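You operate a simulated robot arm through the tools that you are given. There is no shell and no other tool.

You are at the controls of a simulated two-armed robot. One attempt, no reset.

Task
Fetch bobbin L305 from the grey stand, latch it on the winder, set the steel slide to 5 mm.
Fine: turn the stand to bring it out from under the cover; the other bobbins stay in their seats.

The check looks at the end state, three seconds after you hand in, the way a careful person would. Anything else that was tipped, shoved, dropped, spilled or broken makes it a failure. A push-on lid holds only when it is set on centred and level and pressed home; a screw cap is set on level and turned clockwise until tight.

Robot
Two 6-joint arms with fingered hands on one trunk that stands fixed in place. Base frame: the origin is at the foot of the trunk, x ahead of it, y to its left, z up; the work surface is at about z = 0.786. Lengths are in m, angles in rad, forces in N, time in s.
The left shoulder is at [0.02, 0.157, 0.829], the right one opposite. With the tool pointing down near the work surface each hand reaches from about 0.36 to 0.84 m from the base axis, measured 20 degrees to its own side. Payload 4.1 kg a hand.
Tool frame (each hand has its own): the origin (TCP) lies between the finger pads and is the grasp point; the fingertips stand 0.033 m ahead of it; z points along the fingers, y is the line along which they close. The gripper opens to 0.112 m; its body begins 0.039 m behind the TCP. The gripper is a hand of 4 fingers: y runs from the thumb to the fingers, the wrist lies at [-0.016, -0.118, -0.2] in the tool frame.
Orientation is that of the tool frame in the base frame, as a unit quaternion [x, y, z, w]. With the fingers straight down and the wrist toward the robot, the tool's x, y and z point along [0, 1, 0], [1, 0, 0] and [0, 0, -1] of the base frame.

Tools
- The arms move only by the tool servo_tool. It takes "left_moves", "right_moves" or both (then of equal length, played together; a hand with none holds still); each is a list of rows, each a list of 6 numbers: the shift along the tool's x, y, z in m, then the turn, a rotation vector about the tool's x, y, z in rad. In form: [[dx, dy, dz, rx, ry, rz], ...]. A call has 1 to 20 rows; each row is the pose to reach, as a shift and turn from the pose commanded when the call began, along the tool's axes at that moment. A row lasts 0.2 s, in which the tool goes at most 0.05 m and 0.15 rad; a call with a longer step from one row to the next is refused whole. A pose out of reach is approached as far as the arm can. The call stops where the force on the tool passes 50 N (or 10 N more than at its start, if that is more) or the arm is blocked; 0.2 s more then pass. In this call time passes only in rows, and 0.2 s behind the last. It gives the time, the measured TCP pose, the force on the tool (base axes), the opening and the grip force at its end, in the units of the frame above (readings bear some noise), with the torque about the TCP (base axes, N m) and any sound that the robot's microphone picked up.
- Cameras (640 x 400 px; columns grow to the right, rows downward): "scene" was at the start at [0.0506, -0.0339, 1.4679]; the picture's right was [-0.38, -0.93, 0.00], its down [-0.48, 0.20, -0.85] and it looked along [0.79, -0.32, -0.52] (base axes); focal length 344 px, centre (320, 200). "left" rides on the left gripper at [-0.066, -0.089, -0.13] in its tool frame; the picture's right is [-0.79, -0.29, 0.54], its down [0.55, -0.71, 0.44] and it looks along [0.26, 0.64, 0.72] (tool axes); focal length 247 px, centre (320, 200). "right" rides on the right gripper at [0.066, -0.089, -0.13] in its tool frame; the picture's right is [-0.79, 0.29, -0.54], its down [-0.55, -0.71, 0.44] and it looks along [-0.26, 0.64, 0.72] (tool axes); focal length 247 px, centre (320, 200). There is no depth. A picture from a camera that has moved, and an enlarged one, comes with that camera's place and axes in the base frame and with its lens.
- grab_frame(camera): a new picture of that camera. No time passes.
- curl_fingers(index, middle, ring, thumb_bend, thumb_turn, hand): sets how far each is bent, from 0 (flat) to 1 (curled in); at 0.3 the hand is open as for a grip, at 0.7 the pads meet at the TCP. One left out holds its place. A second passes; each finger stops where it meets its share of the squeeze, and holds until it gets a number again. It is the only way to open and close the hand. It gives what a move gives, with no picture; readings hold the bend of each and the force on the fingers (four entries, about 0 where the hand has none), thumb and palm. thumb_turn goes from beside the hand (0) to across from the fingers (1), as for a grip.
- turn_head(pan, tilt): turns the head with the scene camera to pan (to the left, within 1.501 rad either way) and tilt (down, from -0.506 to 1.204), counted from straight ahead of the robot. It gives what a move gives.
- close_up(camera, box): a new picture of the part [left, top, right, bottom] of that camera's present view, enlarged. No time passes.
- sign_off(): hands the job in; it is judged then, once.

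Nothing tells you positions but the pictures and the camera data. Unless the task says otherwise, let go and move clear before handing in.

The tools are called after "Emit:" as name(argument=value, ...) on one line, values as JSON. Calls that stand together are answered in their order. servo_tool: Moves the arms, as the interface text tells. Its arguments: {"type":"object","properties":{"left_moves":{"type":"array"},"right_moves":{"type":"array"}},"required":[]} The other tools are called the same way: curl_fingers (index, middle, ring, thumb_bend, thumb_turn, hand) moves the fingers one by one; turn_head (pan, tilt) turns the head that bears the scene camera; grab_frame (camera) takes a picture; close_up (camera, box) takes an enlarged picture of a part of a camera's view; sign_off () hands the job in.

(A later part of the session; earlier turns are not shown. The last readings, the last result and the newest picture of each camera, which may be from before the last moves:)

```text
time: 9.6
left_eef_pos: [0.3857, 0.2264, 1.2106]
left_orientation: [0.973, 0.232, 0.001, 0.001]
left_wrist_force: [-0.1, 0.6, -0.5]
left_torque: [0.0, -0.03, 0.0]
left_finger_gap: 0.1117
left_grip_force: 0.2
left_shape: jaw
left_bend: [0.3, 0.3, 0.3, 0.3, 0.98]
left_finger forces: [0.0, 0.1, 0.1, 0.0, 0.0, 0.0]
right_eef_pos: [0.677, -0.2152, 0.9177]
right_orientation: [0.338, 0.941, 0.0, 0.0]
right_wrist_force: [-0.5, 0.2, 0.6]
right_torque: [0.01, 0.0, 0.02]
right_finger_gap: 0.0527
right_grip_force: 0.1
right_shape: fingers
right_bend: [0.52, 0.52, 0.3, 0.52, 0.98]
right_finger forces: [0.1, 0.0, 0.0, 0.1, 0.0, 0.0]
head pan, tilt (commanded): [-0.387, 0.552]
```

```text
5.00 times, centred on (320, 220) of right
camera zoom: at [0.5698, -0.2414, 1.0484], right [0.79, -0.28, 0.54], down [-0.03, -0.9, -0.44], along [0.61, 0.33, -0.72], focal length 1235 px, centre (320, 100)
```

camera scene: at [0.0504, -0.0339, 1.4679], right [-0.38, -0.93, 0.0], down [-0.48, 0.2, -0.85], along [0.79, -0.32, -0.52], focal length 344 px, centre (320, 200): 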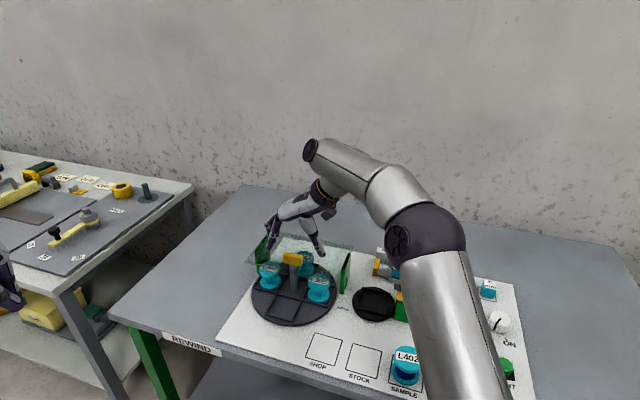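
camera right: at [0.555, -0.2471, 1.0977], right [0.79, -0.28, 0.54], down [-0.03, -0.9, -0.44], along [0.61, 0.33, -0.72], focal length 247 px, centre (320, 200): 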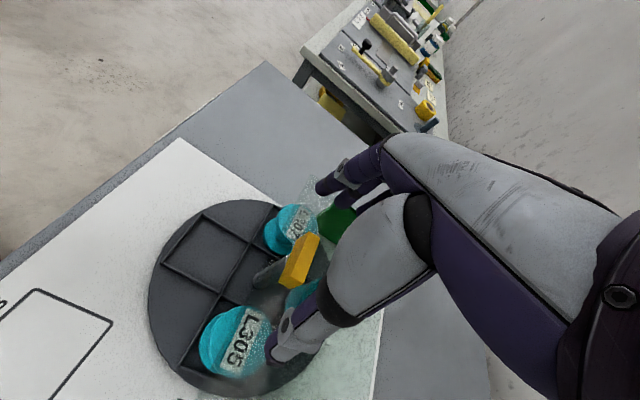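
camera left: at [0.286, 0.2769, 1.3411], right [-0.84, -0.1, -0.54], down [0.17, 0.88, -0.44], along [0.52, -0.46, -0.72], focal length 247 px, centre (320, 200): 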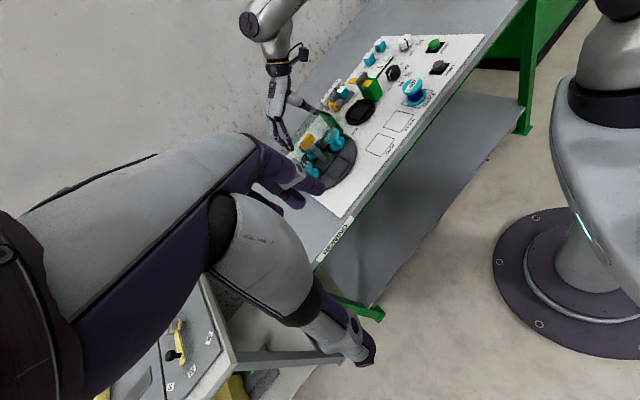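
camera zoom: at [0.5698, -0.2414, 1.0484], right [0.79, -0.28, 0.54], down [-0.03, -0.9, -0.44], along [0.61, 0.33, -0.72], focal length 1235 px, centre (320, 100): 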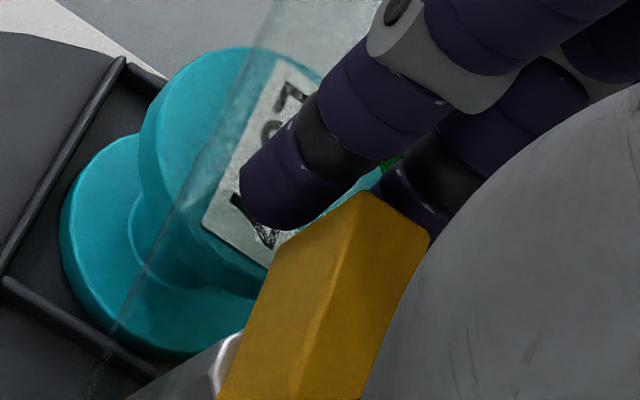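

Good: thumb and middle finger are at the bar's ends and the index is flanking. I'll close to grip.

Emit:
curl_fingers(hand="right", middle=0.62, thumb_bend=0.6, index=0.6)

Emit:
close_up(camera="scene", box=[262, 240, 322, 275])

Emit:
close_up(camera="right", box=[270, 180, 370, 260])

```text
time: 10.6
left_eef_pos: [0.385, 0.2268, 1.2109]
left_orientation: [0.973, 0.232, 0.001, -0.001]
left_wrist_force: [-0.5, 0.9, -0.6]
left_torque: [0.0, -0.02, 0.0]
left_finger_gap: 0.1116
left_grip_force: 0.0
left_shape: jaw
left_bend: [0.3, 0.3, 0.3, 0.3, 0.98]
left_finger forces: [0.0, 0.1, 0.0, 0.1, 0.0, 0.1]
right_eef_pos: [0.6765, -0.215, 0.9185]
right_orientation: [0.338, 0.941, 0.0, 0.0]
right_wrist_force: [4.1, 1.4, -0.1]
right_torque: [0.11, -0.16, 0.04]
right_finger_gap: 0.0451
right_grip_force: 7.7
right_shape: fingers
right_bend: [0.55, 0.57, 0.3, 0.55, 0.97]
right_finger forces: [4.0, 6.3, 0.1, 0.1, 5.7, 0.1]
head pan, tilt (commanded): [-0.387, 0.552]
```

```text
10.67 times, centred on (292, 258) of scene
camera zoom: at [0.0507, -0.0339, 1.4678], right [-0.38, -0.93, 0.0], down [-0.48, 0.2, -0.85], along [0.79, -0.32, -0.52], focal length 3674 px, centre (619, -413)
```

zoom: 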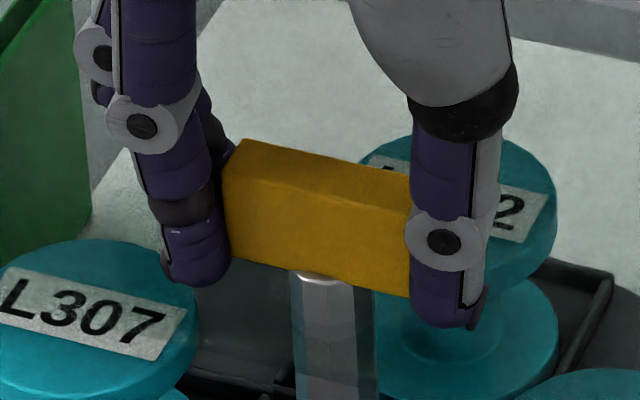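

```text
5.00 times, centred on (320, 220) of right
camera zoom: at [0.5699, -0.2412, 1.0484], right [0.79, -0.28, 0.54], down [-0.03, -0.9, -0.44], along [0.61, 0.33, -0.72], focal length 1235 px, centre (320, 100)
```

zoom: 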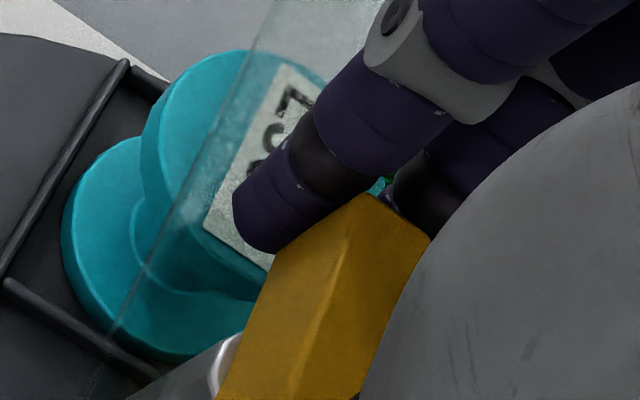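

Gripped at about 6 N with index, middle and thumb. Now I'll turn a first small part clockwise (0.3 rad) to test the stand.

Emit:
servo_tool(right_moves=[[0.0001, 0.0004, 0, 0, 0, 0.08], [0.0001, 0.0008, 0, 0, 0, 0.16], [0.0001, 0.001, 0, 0, 0, 0.24], [0.0001, 0.0012, 0, 0, 0, 0.3]])

Emit:
close_up(camera="scene", box=[236, 220, 364, 300])

Emit:
close_up(camera="right", box=[200, 150, 400, 380])

```text
time: 11.6
left_eef_pos: [0.3854, 0.2278, 1.2116]
left_orientation: [0.973, 0.232, 0.0, 0.0]
left_wrist_force: [-0.5, -0.4, -0.8]
left_torque: [0.0, 0.02, -0.01]
left_finger_gap: 0.1117
left_grip_force: 0.0
left_shape: jaw
left_bend: [0.3, 0.3, 0.3, 0.3, 0.98]
left_finger forces: [0.0, 0.0, 0.1, 0.0, 0.0, 0.0]
right_eef_pos: [0.6777, -0.2146, 0.917]
right_orientation: [0.476, 0.879, 0.0, 0.0]
right_wrist_force: [4.3, -1.5, 0.4]
right_torque: [0.01, -0.16, 0.03]
right_finger_gap: 0.045
right_grip_force: 8.5
right_shape: fingers
right_bend: [0.56, 0.58, 0.3, 0.55, 0.98]
right_finger forces: [3.3, 6.7, 0.1, 0.0, 6.4, 0.0]
head pan, tilt (commanded): [-0.387, 0.552]
```

```text
5.00 times, centred on (300, 260) of scene
camera zoom: at [0.0507, -0.034, 1.4678], right [-0.38, -0.93, 0.0], down [-0.48, 0.2, -0.85], along [0.79, -0.32, -0.52], focal length 1722 px, centre (420, -100)
```

zoom: 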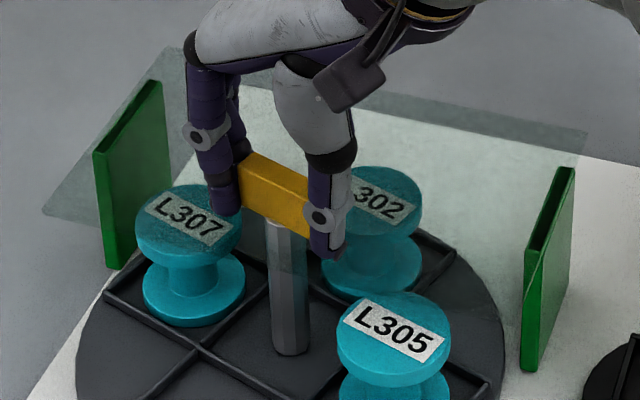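

```text
1.74 times, centred on (300, 265) of right
camera zoom: at [0.5673, -0.2075, 1.0482], right [0.67, -0.51, 0.54], down [-0.29, -0.85, -0.44], along [0.68, 0.13, -0.72], focal length 430 px, centre (355, 87)
```

zoom: 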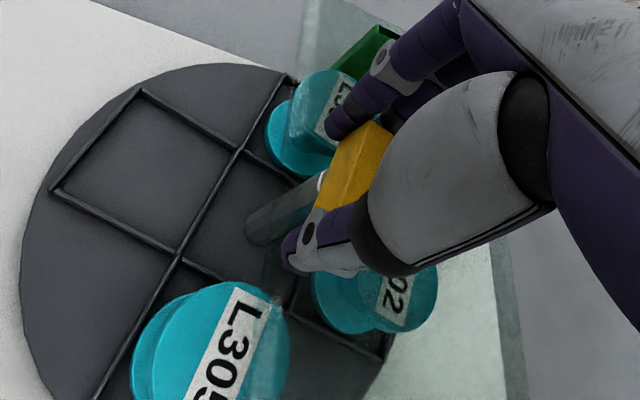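

The stand turns freely with the hand. I'll continue to a total of 90°.

Emit:
servo_tool(right_moves=[[0.0001, 0.0004, 0, 0, 0, 0.1], [0.0001, 0.0008, 0, 0, 0, 0.2], [0.0001, 0.0012, 0, 0, 0, 0.3], [0.0001, 0.0016, 0, 0, 0, 0.4], [0, 0.002, 0, 0, 0, 0.5], [-0.0001, 0.0024, 0, 0, 0, 0.6], [-0.0003, 0.0028, 0, 0, 0, 0.7], [-0.0005, 0.0032, 0, 0, 0, 0.8], [-0.0007, 0.0035, 0, 0, 0, 0.9], [-0.001, 0.0038, 0, 0, 0, 1.0], [-0.0013, 0.0041, 0, 0, 0, 1.1], [-0.0016, 0.0044, 0, 0, 0, 1.2], [-0.0019, 0.0045, 0, 0, 0, 1.27]])

Emit:
close_up(camera="scene", box=[236, 220, 364, 300])

Emit:
grab_frame(camera="right")

Emit:
grab_frame(camera="scene")

```text
time: 14.4
left_eef_pos: [0.3863, 0.2272, 1.2109]
left_orientation: [0.973, 0.232, 0.0, -0.001]
left_wrist_force: [-0.3, -0.4, -0.5]
left_torque: [-0.02, 0.0, 0.02]
left_finger_gap: 0.1119
left_grip_force: 0.1
left_shape: jaw
left_bend: [0.3, 0.3, 0.3, 0.3, 0.98]
left_finger forces: [0.0, 0.0, 0.0, 0.1, 0.0, 0.0]
right_eef_pos: [0.6813, -0.2116, 0.9145]
right_orientation: [0.905, 0.425, 0.0, 0.0]
right_wrist_force: [-2.8, -5.8, 2.7]
right_torque: [-0.19, 0.06, 0.06]
right_finger_gap: 0.0386
right_grip_force: 6.0
right_shape: fingers
right_bend: [0.6, 0.57, 0.3, 0.55, 0.98]
right_finger forces: [0.0, 7.0, 0.0, 0.0, 5.2, 0.0]
head pan, tilt (commanded): [-0.387, 0.552]
```

```text
5.00 times, centred on (300, 260) of scene
camera zoom: at [0.0504, -0.0342, 1.4679], right [-0.38, -0.93, 0.0], down [-0.48, 0.2, -0.85], along [0.79, -0.32, -0.52], focal length 1722 px, centre (420, -100)
```

zoom: 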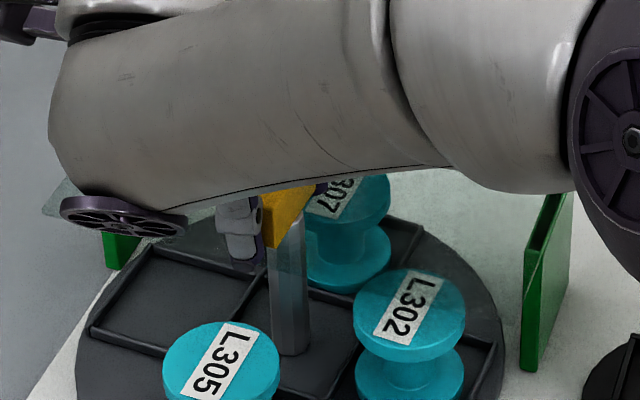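

```text
taken
camera right: at [0.6557, -0.1047, 1.0473], right [-0.29, -0.79, 0.54], down [-0.9, 0.03, -0.44], along [0.33, -0.61, -0.72], focal length 247 px, centre (320, 200)
```

right: 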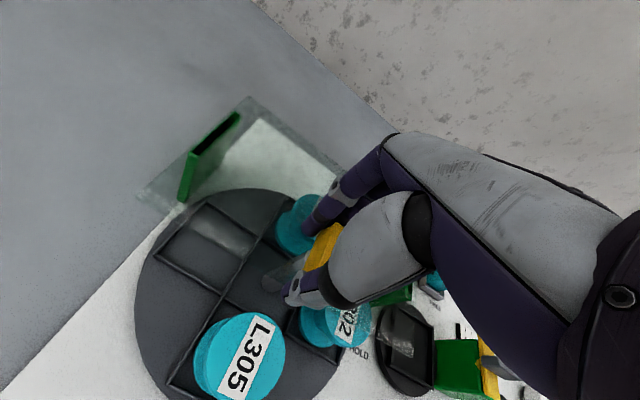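

```text
taken
camera scene: at [0.0504, -0.0342, 1.4679], right [-0.38, -0.93, 0.0], down [-0.48, 0.2, -0.85], along [0.79, -0.32, -0.52], focal length 344 px, centre (320, 200)
```

scene: 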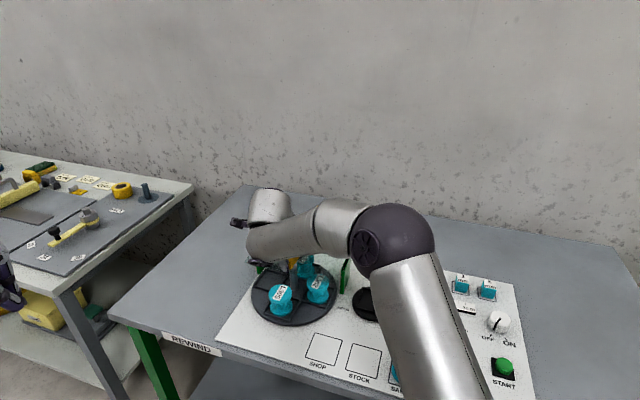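

The stand has turned about 90° and L305 is now in front, clear of the cover. I'll open the fingers and lift straight up.

Emit:
curl_fingers(hand="right", middle=0.3, thumb_bend=0.3, index=0.3, ring=0.3)

Emit:
servo_tool(right_moves=[[0, 0, -0.02, 0, 0, 0], [0, 0, -0.05, 0, 0, 0], [0, 0, -0.09, 0, 0, 0]])

Emit:
grab_frame(camera="right")

Emit:
close_up(camera="scene", box=[236, 220, 364, 300])

Emit:
close_up(camera="left", box=[256, 80, 384, 200])

```text
time: 15.4
left_eef_pos: [0.3856, 0.2271, 1.2116]
left_orientation: [0.973, 0.231, 0.0, 0.0]
left_wrist_force: [0.6, 0.4, -0.2]
left_torque: [-0.01, 0.0, 0.0]
left_finger_gap: 0.1116
left_grip_force: 0.0
left_shape: jaw
left_bend: [0.3, 0.3, 0.3, 0.3, 0.98]
left_finger forces: [0.0, 0.0, 0.0, 0.1, 0.0, 0.0]
right_eef_pos: [0.6803, -0.2116, 0.9159]
right_orientation: [0.905, 0.426, 0.001, 0.0]
right_wrist_force: [-0.1, 0.8, 0.3]
right_torque: [0.02, 0.0, 0.0]
right_finger_gap: 0.1122
right_grip_force: 0.0
right_shape: fingers
right_bend: [0.3, 0.3, 0.3, 0.3, 0.98]
right_finger forces: [0.0, 0.0, 0.0, 0.1, 0.0, 0.1]
head pan, tilt (commanded): [-0.387, 0.552]
```

```text
time: 16.2
left_eef_pos: [0.3855, 0.2277, 1.211]
left_orientation: [0.973, 0.232, 0.0, 0.0]
left_wrist_force: [0.7, -0.6, -0.3]
left_torque: [0.01, -0.02, -0.02]
left_finger_gap: 0.1118
left_grip_force: 0.1
left_shape: jaw
left_bend: [0.3, 0.3, 0.3, 0.3, 0.98]
left_finger forces: [0.0, 0.0, 0.0, 0.0, 0.1, 0.0]
right_eef_pos: [0.6835, -0.212, 1.0074]
right_orientation: [0.904, 0.427, 0.0, 0.0]
right_wrist_force: [-0.7, 0.6, -0.4]
right_torque: [0.01, 0.01, -0.03]
right_finger_gap: 0.1123
right_grip_force: 0.0
right_shape: fingers
right_bend: [0.3, 0.3, 0.3, 0.3, 0.98]
right_finger forces: [0.0, 0.0, 0.0, 0.0, 0.0, 0.1]
head pan, tilt (commanded): [-0.387, 0.552]
```

```text
taken
camera right: at [0.656, -0.1036, 1.1384], right [-0.28, -0.79, 0.54], down [-0.9, 0.03, -0.43], along [0.33, -0.61, -0.72], focal length 247 px, centre (320, 200)
```

right: 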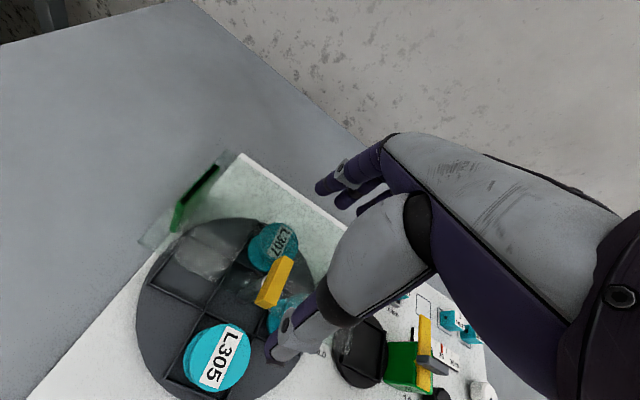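

```text
5.00 times, centred on (300, 260) of scene
camera zoom: at [0.0508, -0.034, 1.4678], right [-0.38, -0.93, 0.0], down [-0.48, 0.2, -0.85], along [0.79, -0.32, -0.52], focal length 1722 px, centre (420, -100)
```

zoom: 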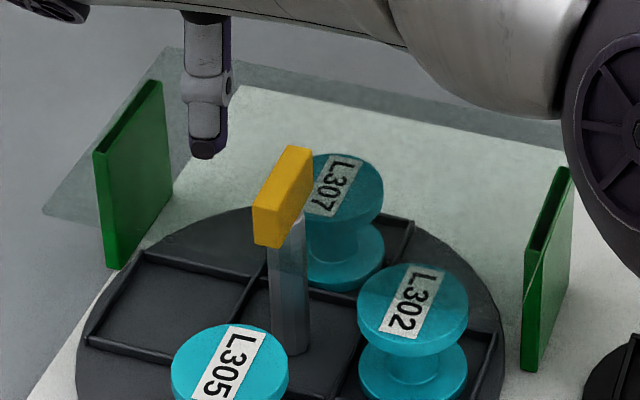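

```text
3.33 times, centred on (320, 140) of left
camera zoom: at [0.2864, 0.2767, 1.3411], right [-0.84, -0.1, -0.54], down [0.17, 0.88, -0.44], along [0.52, -0.46, -0.72], focal length 823 px, centre (320, 400)
```

zoom: 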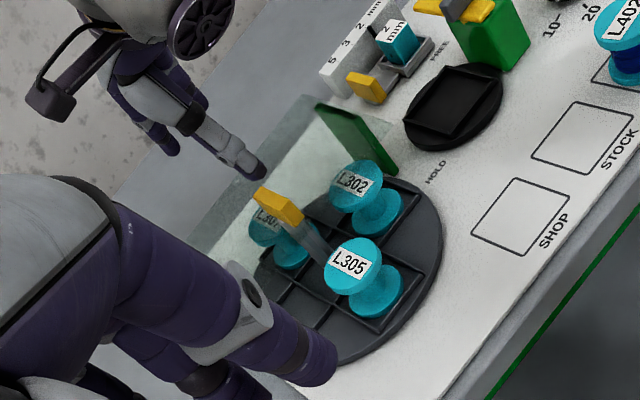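

The stand holds its position and L305 is out front. I'll get a precise fix on L305 and on the winder dish and latch.

Emit:
close_up(camera="scene", box=[248, 265, 344, 330])

Emit:
close_up(camera="right", box=[130, 210, 330, 400])

Emit:
close_up(camera="left", box=[304, 130, 384, 190])

```text
6.15 times, centred on (296, 298) of scene
camera zoom: at [0.0508, -0.034, 1.4678], right [-0.38, -0.93, 0.0], down [-0.48, 0.2, -0.85], along [0.79, -0.32, -0.52], focal length 2120 px, centre (468, -400)
```

zoom: 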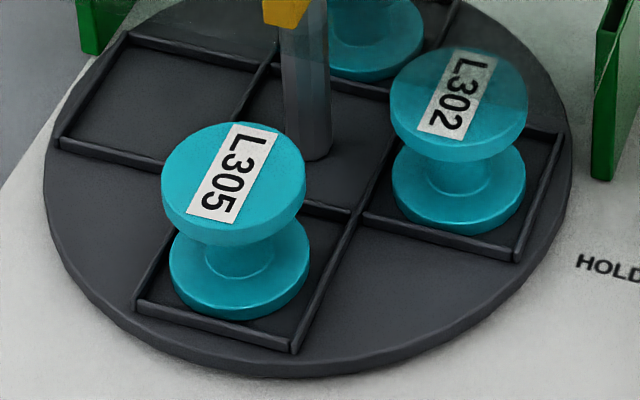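

```text
2.11 times, centred on (230, 305) of right
camera zoom: at [0.656, -0.1036, 1.1384], right [-0.28, -0.79, 0.54], down [-0.9, 0.03, -0.43], along [0.33, -0.61, -0.72], focal length 520 px, centre (510, -21)
```

zoom: 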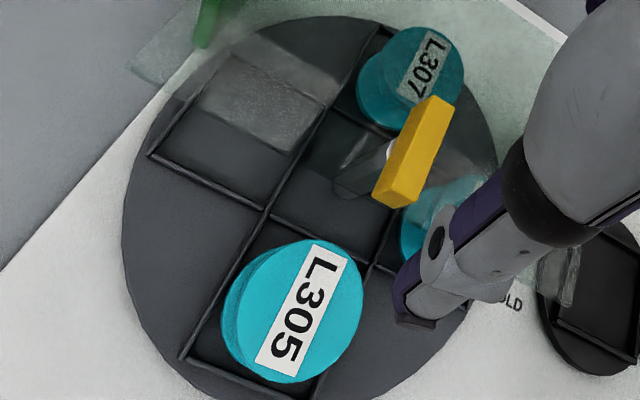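

```text
6.67 times, centred on (344, 160) of left
camera zoom: at [0.2864, 0.2767, 1.3411], right [-0.84, -0.1, -0.54], down [0.17, 0.88, -0.44], along [0.52, -0.46, -0.72], focal length 1646 px, centre (160, 467)
```

zoom: 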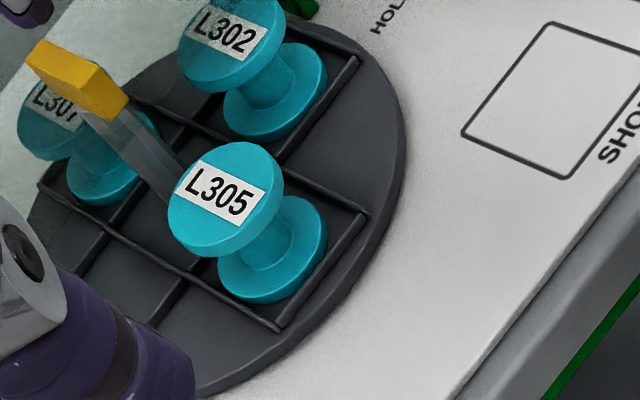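

L305 is at about (0.6255, -0.1685) with its top at z ≈ 0.85 and flange Ø ≈ 56 mm. A grip along the panel's left-right line keeps clear of the bar, the glass and L302, so I'll turn the hand back 90° and move over L305.

Emit:
servo_tool(right_moves=[[0, -0.006, 0, 0, 0, -0.14], [0, -0.012, 0, 0, 0, -0.28], [-0.001, -0.018, 0, 0, 0, -0.42], [-0.001, -0.024, 0, 0, 0, -0.56], [-0.001, -0.03, 0, 0, 0, -0.7], [-0.002, -0.037, 0, 0, 0, -0.84], [-0.002, -0.044, 0, 0, 0, -0.98], [-0.002, -0.051, 0, 0, 0, -1.12], [-0.003, -0.058, 0, 0, 0, -1.26], [-0.003, -0.065, 0.01, 0, 0, -1.4], [-0.0033, -0.0724, 0.03, 0, 0, -1.5], [-0.0033, -0.0724, 0.055, 0, 0, -1.57]])

Emit:
close_up(camera="scene", box=[220, 200, 380, 320])

Emit:
grab_frame(camera="right")

Emit:
close_up(camera="left", box=[256, 80, 384, 200])

```text
time: 18.8
left_eef_pos: [0.3852, 0.2268, 1.2117]
left_orientation: [0.973, 0.232, 0.0, 0.0]
left_wrist_force: [0.7, 0.2, -0.8]
left_torque: [-0.01, -0.02, 0.01]
left_finger_gap: 0.1119
left_grip_force: 0.1
left_shape: jaw
left_bend: [0.3, 0.3, 0.3, 0.3, 0.98]
left_finger forces: [0.0, 0.1, 0.1, 0.0, 0.1, 0.1]
right_eef_pos: [0.6237, -0.1686, 0.9502]
right_orientation: [0.34, 0.941, 0.0, -0.001]
right_wrist_force: [0.2, 1.1, -0.1]
right_torque: [0.0, -0.01, 0.01]
right_finger_gap: 0.1123
right_grip_force: 0.0
right_shape: fingers
right_bend: [0.3, 0.3, 0.3, 0.3, 0.98]
right_finger forces: [0.0, 0.0, 0.0, 0.0, 0.0, 0.1]
head pan, tilt (commanded): [-0.387, 0.552]
```

```text
3.33 times, centred on (300, 260) of scene
camera zoom: at [0.0503, -0.0339, 1.4679], right [-0.38, -0.93, 0.0], down [-0.48, 0.2, -0.85], along [0.79, -0.32, -0.52], focal length 1148 px, centre (387, 0)
```

zoom: 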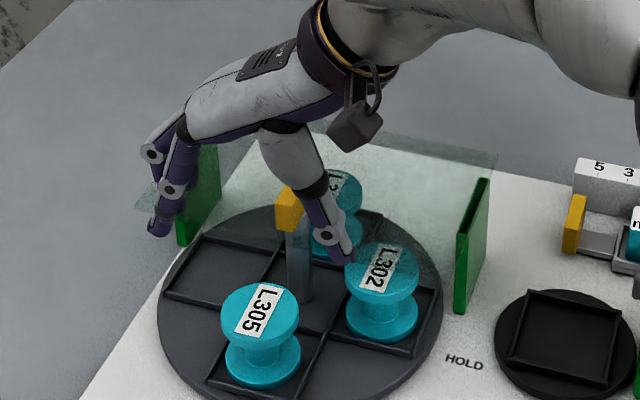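

```text
taken
camera right: at [0.5172, -0.1958, 1.0808], right [0.79, -0.28, 0.54], down [-0.03, -0.9, -0.44], along [0.61, 0.33, -0.72], focal length 247 px, centre (320, 200)
```

right: 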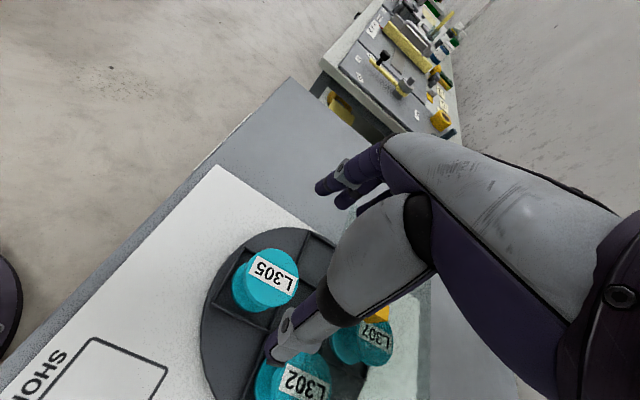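

```text
3.33 times, centred on (320, 140) of left
camera zoom: at [0.2859, 0.2769, 1.3411], right [-0.84, -0.1, -0.54], down [0.17, 0.88, -0.44], along [0.52, -0.46, -0.72], focal length 823 px, centre (320, 400)
```

zoom: 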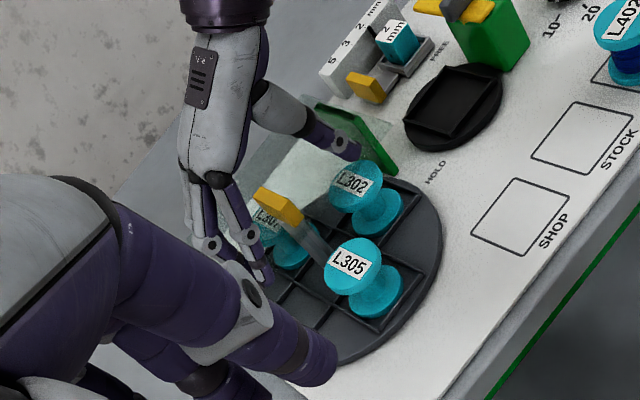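

The hand is aligned over L305. I'll descend halfway, then check.

Emit:
servo_tool(right_moves=[[0.0015, 0.001, 0.03, 0, 0, 0], [0.0015, 0.001, 0.06, 0, 0, 0]])

Emit:
close_up(camera="scene", box=[220, 220, 348, 320])

Emit:
close_up(camera="right", box=[200, 150, 400, 380])

Emit:
close_up(camera="left", box=[288, 110, 384, 180])

```text
time: 19.4
left_eef_pos: [0.3854, 0.227, 1.2105]
left_orientation: [0.973, 0.232, -0.001, 0.001]
left_wrist_force: [0.4, 0.1, 0.4]
left_torque: [0.0, 0.01, 0.0]
left_finger_gap: 0.1116
left_grip_force: 0.1
left_shape: jaw
left_bend: [0.3, 0.3, 0.3, 0.3, 0.98]
left_finger forces: [0.1, 0.0, 0.1, 0.0, 0.0, 0.1]
right_eef_pos: [0.6237, -0.1659, 0.8881]
right_orientation: [0.338, 0.941, 0.0, 0.0]
right_wrist_force: [0.2, -0.5, 0.2]
right_torque: [0.02, 0.0, 0.01]
right_finger_gap: 0.1124
right_grip_force: 0.0
right_shape: fingers
right_bend: [0.3, 0.3, 0.3, 0.3, 0.98]
right_finger forces: [0.1, 0.1, 0.0, 0.0, 0.1, 0.0]
head pan, tilt (commanded): [-0.387, 0.552]
```

```text
4.00 times, centred on (284, 270) of scene
camera zoom: at [0.0504, -0.0339, 1.4679], right [-0.38, -0.93, 0.0], down [-0.48, 0.2, -0.85], along [0.79, -0.32, -0.52], focal length 1378 px, centre (464, -80)
```

zoom: 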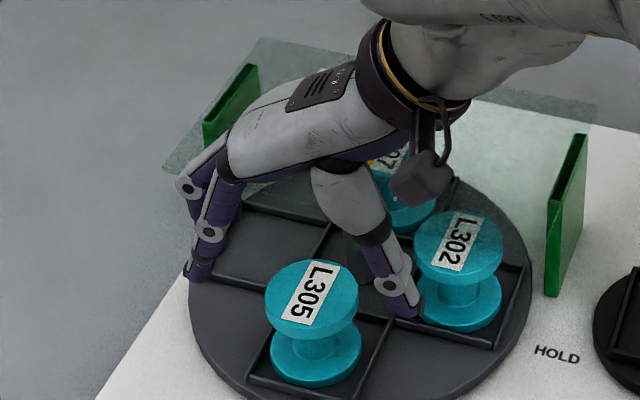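

```text
1.74 times, centred on (300, 265) of right
camera zoom: at [0.5173, -0.1926, 1.0194], right [0.79, -0.28, 0.54], down [-0.03, -0.9, -0.44], along [0.61, 0.33, -0.72], focal length 430 px, centre (355, 87)
```

zoom: 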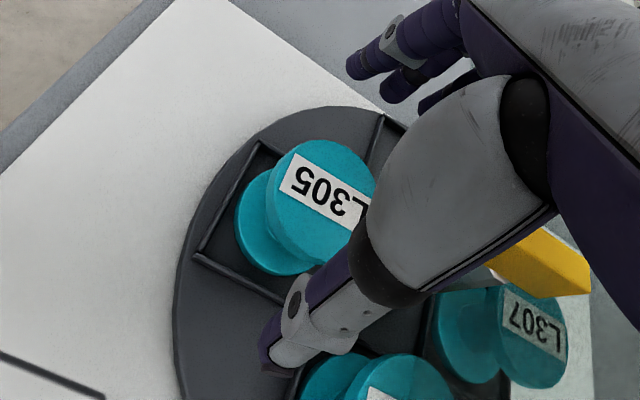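

```text
5.71 times, centred on (336, 145) of left
camera zoom: at [0.286, 0.2768, 1.3411], right [-0.84, -0.1, -0.54], down [0.17, 0.88, -0.44], along [0.52, -0.46, -0.72], focal length 1411 px, centre (229, 514)
```

zoom: 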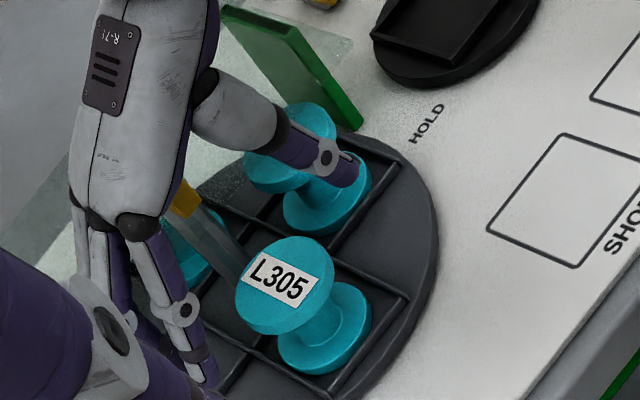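

Clearances look fine: the thumb is about 4 cm from L302 and the fingers are over the empty seat. I'll go down to grasp height.

Emit:
servo_tool(right_moves=[[0, 0, 0.016, 0, 0, 0], [0, 0, 0.032, 0, 0, 0]])

Emit:
curl_fingers(hand="right", index=0.46, middle=0.46, ring=0.46, thumb_bend=0.46)

Emit:
close_up(camera="scene", box=[236, 240, 332, 315])

Emit:
close_up(camera="right", box=[200, 150, 400, 380])

Emit:
close_up(camera="left", box=[288, 110, 384, 180])

```text
time: 20.0
left_eef_pos: [0.3849, 0.2264, 1.2116]
left_orientation: [0.973, 0.232, 0.0, 0.0]
left_wrist_force: [-0.5, -0.6, -0.2]
left_torque: [-0.02, 0.03, 0.01]
left_finger_gap: 0.1117
left_grip_force: 0.1
left_shape: jaw
left_bend: [0.3, 0.3, 0.3, 0.3, 0.98]
left_finger forces: [0.0, 0.1, 0.1, 0.0, 0.0, 0.0]
right_eef_pos: [0.6251, -0.1669, 0.8588]
right_orientation: [0.339, 0.941, -0.001, 0.0]
right_wrist_force: [-0.2, -1.2, 0.6]
right_torque: [0.02, 0.0, -0.01]
right_finger_gap: 0.1124
right_grip_force: 0.1
right_shape: fingers
right_bend: [0.3, 0.3, 0.3, 0.3, 0.98]
right_finger forces: [0.0, 0.1, 0.1, 0.0, 0.1, 0.0]
head pan, tilt (commanded): [-0.387, 0.552]
```

```text
time: 21.0
left_eef_pos: [0.3853, 0.2273, 1.2117]
left_orientation: [0.973, 0.231, 0.0, 0.0]
left_wrist_force: [-0.7, 0.3, -0.5]
left_torque: [-0.01, 0.0, 0.0]
left_finger_gap: 0.1118
left_grip_force: 0.2
left_shape: jaw
left_bend: [0.3, 0.3, 0.3, 0.3, 0.98]
left_finger forces: [0.1, 0.1, 0.1, 0.1, 0.0, 0.0]
right_eef_pos: [0.6237, -0.1669, 0.8596]
right_orientation: [0.339, 0.941, 0.0, -0.001]
right_wrist_force: [0.9, -0.8, 0.4]
right_torque: [0.03, -0.01, 0.01]
right_finger_gap: 0.0696
right_grip_force: 0.1
right_shape: fingers
right_bend: [0.46, 0.46, 0.46, 0.46, 0.98]
right_finger forces: [0.0, 0.1, 0.0, 0.0, 0.0, 0.1]
head pan, tilt (commanded): [-0.387, 0.552]
```

```text
5.33 times, centred on (284, 278) of scene
camera zoom: at [0.0506, -0.0339, 1.4679], right [-0.38, -0.93, 0.0], down [-0.48, 0.2, -0.85], along [0.79, -0.32, -0.52], focal length 1837 px, centre (512, -213)
```

zoom: 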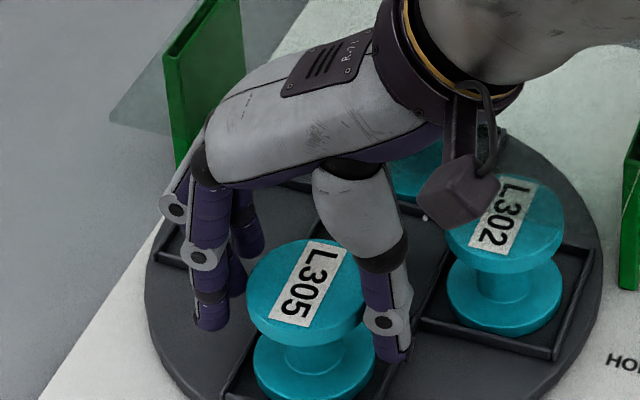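

```text
1.74 times, centred on (300, 265) of right
camera zoom: at [0.5175, -0.1936, 0.9901], right [0.79, -0.28, 0.54], down [-0.03, -0.9, -0.44], along [0.61, 0.33, -0.72], focal length 430 px, centre (355, 87)
```

zoom: 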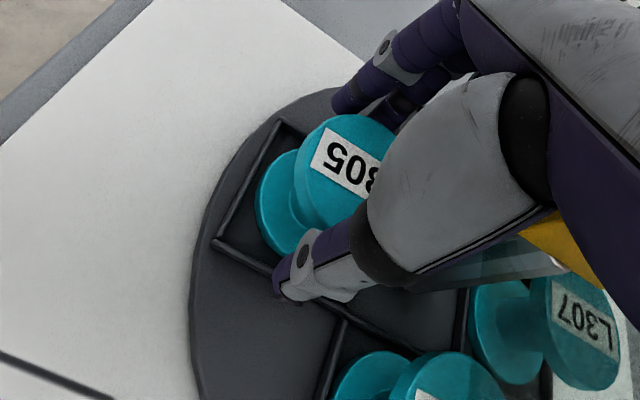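

```text
5.71 times, centred on (336, 145) of left
camera zoom: at [0.2862, 0.2768, 1.3411], right [-0.84, -0.1, -0.54], down [0.17, 0.88, -0.44], along [0.52, -0.46, -0.72], focal length 1411 px, centre (229, 514)
```

zoom: 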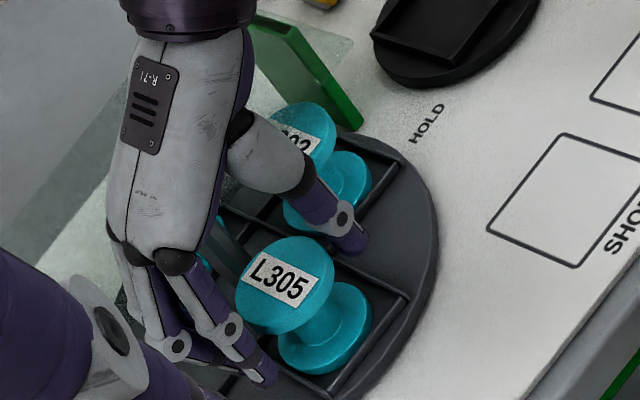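

The fingers surround the top flange evenly. I'll close to grip.

Emit:
curl_fingers(hand="right", index=0.65, middle=0.65, ring=0.65, thumb_bend=0.65)

Emit:
close_up(camera="scene", box=[236, 240, 332, 315])

Emit:
close_up(camera="right", box=[200, 150, 400, 380])

Emit:
close_up(camera="left", box=[288, 110, 384, 180])

```text
time: 22.0
left_eef_pos: [0.3844, 0.2271, 1.2118]
left_orientation: [0.973, 0.231, 0.0, 0.0]
left_wrist_force: [-0.1, 0.3, 0.9]
left_torque: [-0.01, -0.02, -0.01]
left_finger_gap: 0.1117
left_grip_force: 0.1
left_shape: jaw
left_bend: [0.3, 0.3, 0.3, 0.3, 0.98]
left_finger forces: [0.1, 0.1, 0.0, 0.0, 0.0, 0.0]
right_eef_pos: [0.6246, -0.1669, 0.8595]
right_orientation: [0.339, 0.941, 0.0, 0.0]
right_wrist_force: [-0.8, 0.2, -0.3]
right_torque: [-0.01, -0.04, 0.01]
right_finger_gap: 0.0446
right_grip_force: 14.1
right_shape: fingers
right_bend: [0.57, 0.59, 0.64, 0.55, 0.96]
right_finger forces: [7.5, 6.7, 0.4, 0.0, 14.0, 0.0]
head pan, tilt (commanded): [-0.387, 0.552]
```

```text
5.33 times, centred on (284, 278) of scene
camera zoom: at [0.0506, -0.0339, 1.4679], right [-0.38, -0.93, 0.0], down [-0.48, 0.2, -0.85], along [0.79, -0.32, -0.52], focal length 1837 px, centre (512, -213)
```

zoom: 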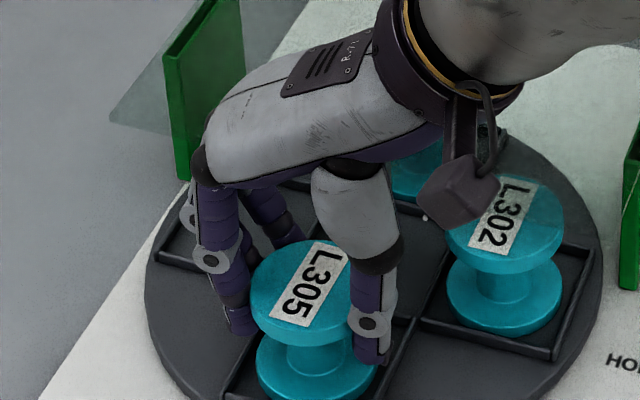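

```text
1.74 times, centred on (300, 265) of right
camera zoom: at [0.5175, -0.1936, 0.9901], right [0.79, -0.28, 0.54], down [-0.03, -0.9, -0.44], along [0.61, 0.33, -0.72], focal length 430 px, centre (355, 87)
```

zoom: 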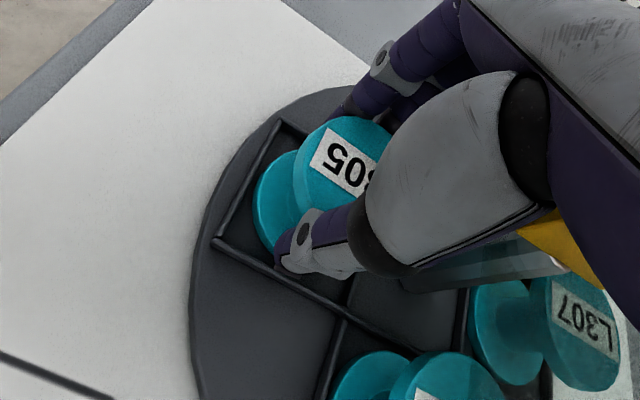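

```text
5.71 times, centred on (336, 145) of left
camera zoom: at [0.2862, 0.2768, 1.3411], right [-0.84, -0.1, -0.54], down [0.17, 0.88, -0.44], along [0.52, -0.46, -0.72], focal length 1411 px, centre (229, 514)
```

zoom: 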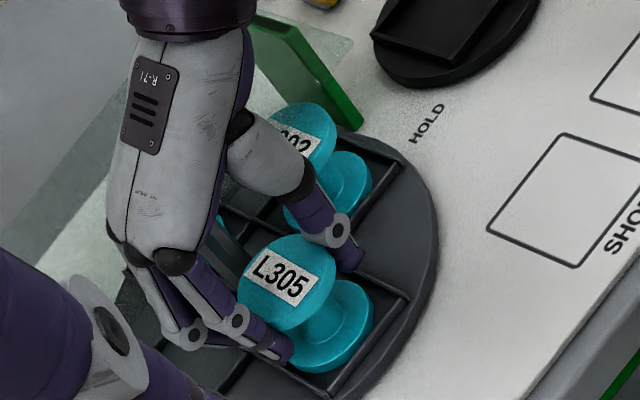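

Firm grip: thumb 14 N against index and middle at about 7 N each. I'll lift slowly straight up and check that only L305 rises.

Emit:
servo_tool(right_moves=[[0, 0, -0.01, 0, 0, 0], [0, 0, -0.025, 0, 0, 0], [0, 0, -0.045, 0, 0, 0], [0, 0, -0.07, 0, 0, 0]])

Emit:
close_up(camera="scene", box=[220, 220, 348, 320])

Emit:
close_up(camera="left", box=[288, 100, 400, 180])

Emit:
close_up(camera="right", box=[200, 150, 400, 380])

```text
time: 23.0
left_eef_pos: [0.3853, 0.2263, 1.2116]
left_orientation: [0.973, 0.232, 0.0, 0.0]
left_wrist_force: [0.4, 0.2, 0.1]
left_torque: [0.0, 0.01, -0.02]
left_finger_gap: 0.1115
left_grip_force: 0.0
left_shape: jaw
left_bend: [0.3, 0.3, 0.3, 0.3, 0.98]
left_finger forces: [0.0, 0.1, 0.0, 0.0, 0.0, 0.0]
right_eef_pos: [0.6227, -0.1666, 0.9293]
right_orientation: [0.338, 0.941, 0.0, 0.0]
right_wrist_force: [0.0, 0.0, -0.5]
right_torque: [0.02, 0.04, -0.03]
right_finger_gap: 0.0447
right_grip_force: 13.9
right_shape: fingers
right_bend: [0.57, 0.59, 0.64, 0.55, 0.96]
right_finger forces: [7.6, 6.4, 0.4, 0.0, 13.9, 0.0]
head pan, tilt (commanded): [-0.387, 0.552]
```

```text
4.00 times, centred on (284, 270) of scene
camera zoom: at [0.0508, -0.034, 1.4678], right [-0.38, -0.93, 0.0], down [-0.48, 0.2, -0.85], along [0.79, -0.32, -0.52], focal length 1378 px, centre (464, -80)
```

zoom: 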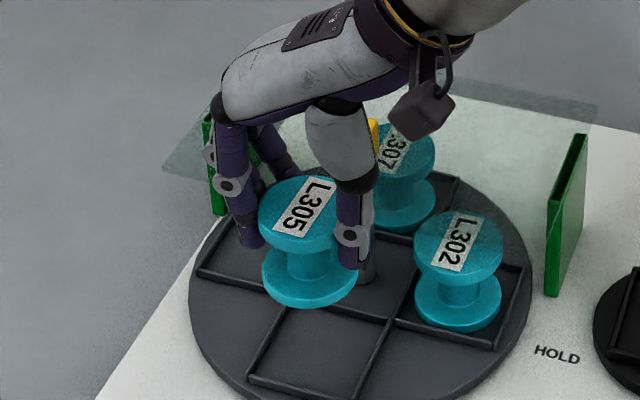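

```text
5.00 times, centred on (344, 140) of left
camera zoom: at [0.2863, 0.2767, 1.3411], right [-0.84, -0.1, -0.54], down [0.17, 0.88, -0.44], along [0.52, -0.46, -0.72], focal length 1235 px, centre (200, 500)
```

zoom: 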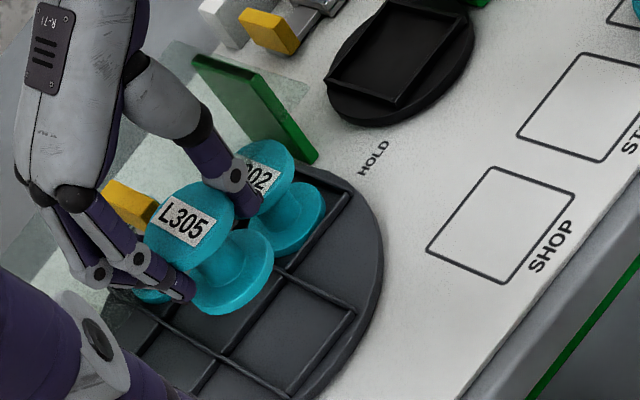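

```text
1.74 times, centred on (300, 265) of right
camera zoom: at [0.5156, -0.1929, 1.0609], right [0.79, -0.28, 0.54], down [-0.03, -0.9, -0.44], along [0.61, 0.33, -0.72], focal length 430 px, centre (355, 87)
```

zoom: 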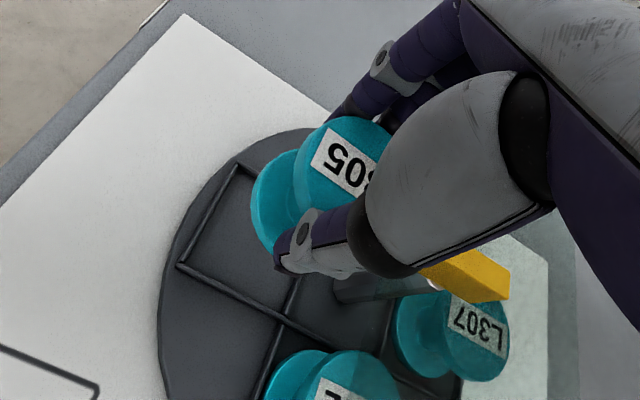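

L305 is held level and everything else stayed put. The dish centre is at about (0.561, -0.387); I'll raise to a safe height and carry it over, turning the hand 90° on the way so thumb and fingers will be front and back of the dish, clear of the latch.

Emit:
servo_tool(right_moves=[[0, 0, -0.025, 0, 0, 0], [0, 0, -0.05, 0, 0, 0], [-0.008, -0.017, -0.055, 0, 0, 0.13], [-0.016, -0.035, -0.055, 0, 0, 0.26], [-0.023, -0.052, -0.055, 0, 0, 0.39], [-0.031, -0.07, -0.055, 0, 0, 0.52], [-0.039, -0.087, -0.055, 0, 0, 0.65], [-0.046, -0.105, -0.055, 0, 0, 0.78], [-0.054, -0.122, -0.055, 0, 0, 0.91], [-0.062, -0.14, -0.055, 0, 0, 1.04], [-0.07, -0.157, -0.055, 0, 0, 1.17], [-0.077, -0.174, -0.055, 0, 0, 1.3], [-0.085, -0.192, -0.055, 0, 0, 1.43], [-0.0928, -0.2092, -0.055, 0, 0, 1.571]])

Emit:
grab_frame(camera="scene")

Emit:
grab_frame(camera="right")

Emit:
grab_frame(camera="left")

```text
time: 26.0
left_eef_pos: [0.3849, 0.226, 1.2126]
left_orientation: [0.973, 0.232, 0.0, -0.001]
left_wrist_force: [0.2, 0.4, -0.1]
left_torque: [0.03, 0.01, 0.02]
left_finger_gap: 0.1116
left_grip_force: 0.0
left_shape: jaw
left_bend: [0.3, 0.3, 0.3, 0.3, 0.98]
left_finger forces: [0.0, 0.0, 0.1, 0.0, 0.0, 0.0]
right_eef_pos: [0.5613, -0.3867, 0.9839]
right_orientation: [0.905, 0.425, 0.0, 0.0]
right_wrist_force: [0.1, 0.5, -0.3]
right_torque: [0.04, 0.01, 0.03]
right_finger_gap: 0.0448
right_grip_force: 13.7
right_shape: fingers
right_bend: [0.57, 0.59, 0.64, 0.55, 0.96]
right_finger forces: [7.4, 6.4, 0.5, 0.0, 13.8, 0.1]
head pan, tilt (commanded): [-0.387, 0.552]
```

```text
taken
camera scene: at [0.0506, -0.0339, 1.4679], right [-0.38, -0.93, 0.0], down [-0.48, 0.2, -0.85], along [0.79, -0.32, -0.52], focal length 344 px, centre (320, 200)
```

scene: 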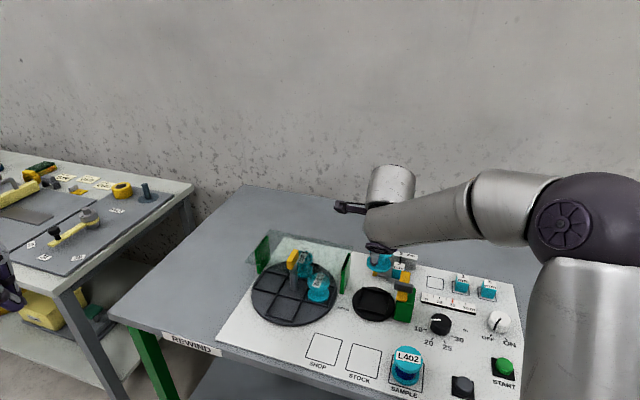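

```text
taken
camera right: at [0.5347, -0.2795, 1.1159], right [-0.29, -0.79, 0.54], down [-0.9, 0.03, -0.44], along [0.33, -0.61, -0.72], focal length 247 px, centre (320, 200)
```

right: 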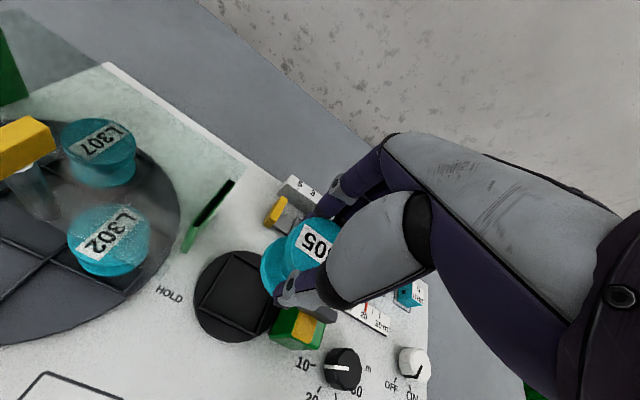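

```text
taken
camera left: at [0.2861, 0.2769, 1.3411], right [-0.84, -0.1, -0.54], down [0.17, 0.88, -0.44], along [0.52, -0.46, -0.72], focal length 247 px, centre (320, 200)
```

left: 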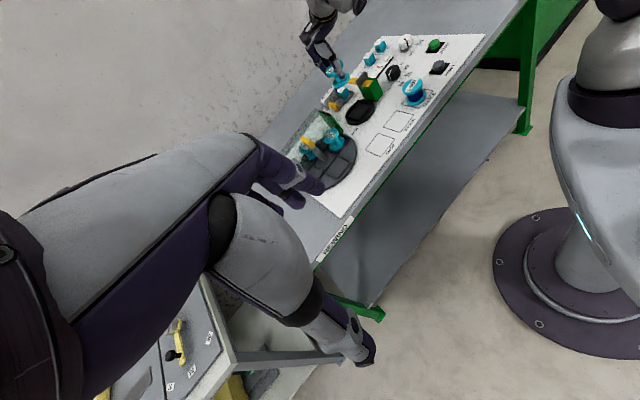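

L305 hangs over the dish at a safe height. I'll zoom from all three cameras to align it precisely with the square seat.

Emit:
close_up(camera="right", box=[180, 170, 340, 370])

Emit:
close_up(camera="scene", box=[340, 230, 420, 330])

Emit:
close_up(camera="left", box=[304, 40, 400, 130])

```text
2.00 times, centred on (260, 270) of right
camera zoom: at [0.5347, -0.2795, 1.1159], right [-0.29, -0.79, 0.54], down [-0.9, 0.03, -0.44], along [0.33, -0.61, -0.72], focal length 494 px, centre (440, 60)
```

zoom: 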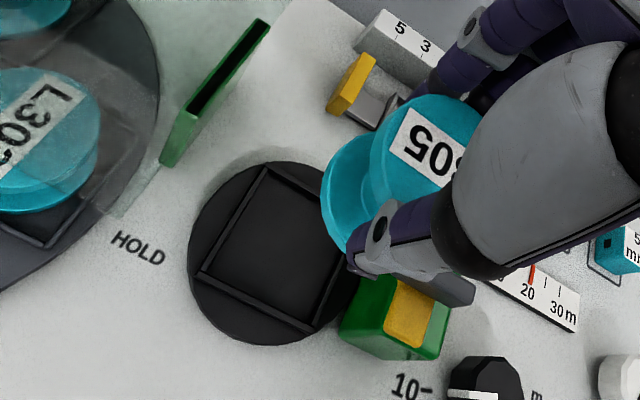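

```text
4.00 times, centred on (380, 280) of scene
camera zoom: at [0.0506, -0.0339, 1.4679], right [-0.38, -0.93, 0.0], down [-0.48, 0.2, -0.85], along [0.79, -0.32, -0.52], focal length 1378 px, centre (80, -120)
```

zoom: 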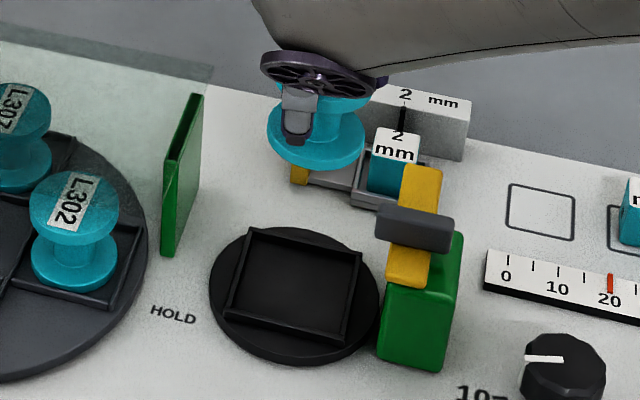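

```text
4.44 times, centred on (352, 85) of left
camera zoom: at [0.2861, 0.2769, 1.3411], right [-0.84, -0.1, -0.54], down [0.17, 0.88, -0.44], along [0.52, -0.46, -0.72], focal length 1098 px, centre (178, 711)
```

zoom: 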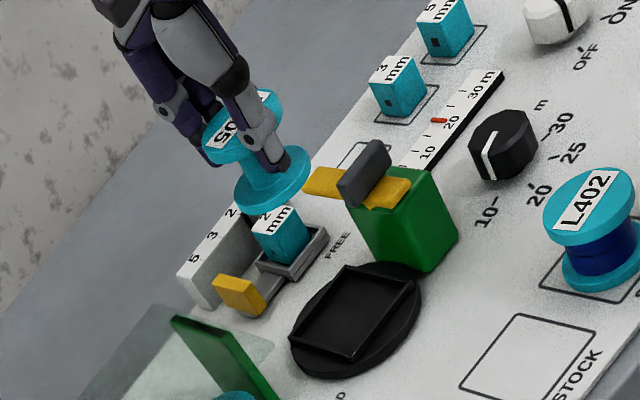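

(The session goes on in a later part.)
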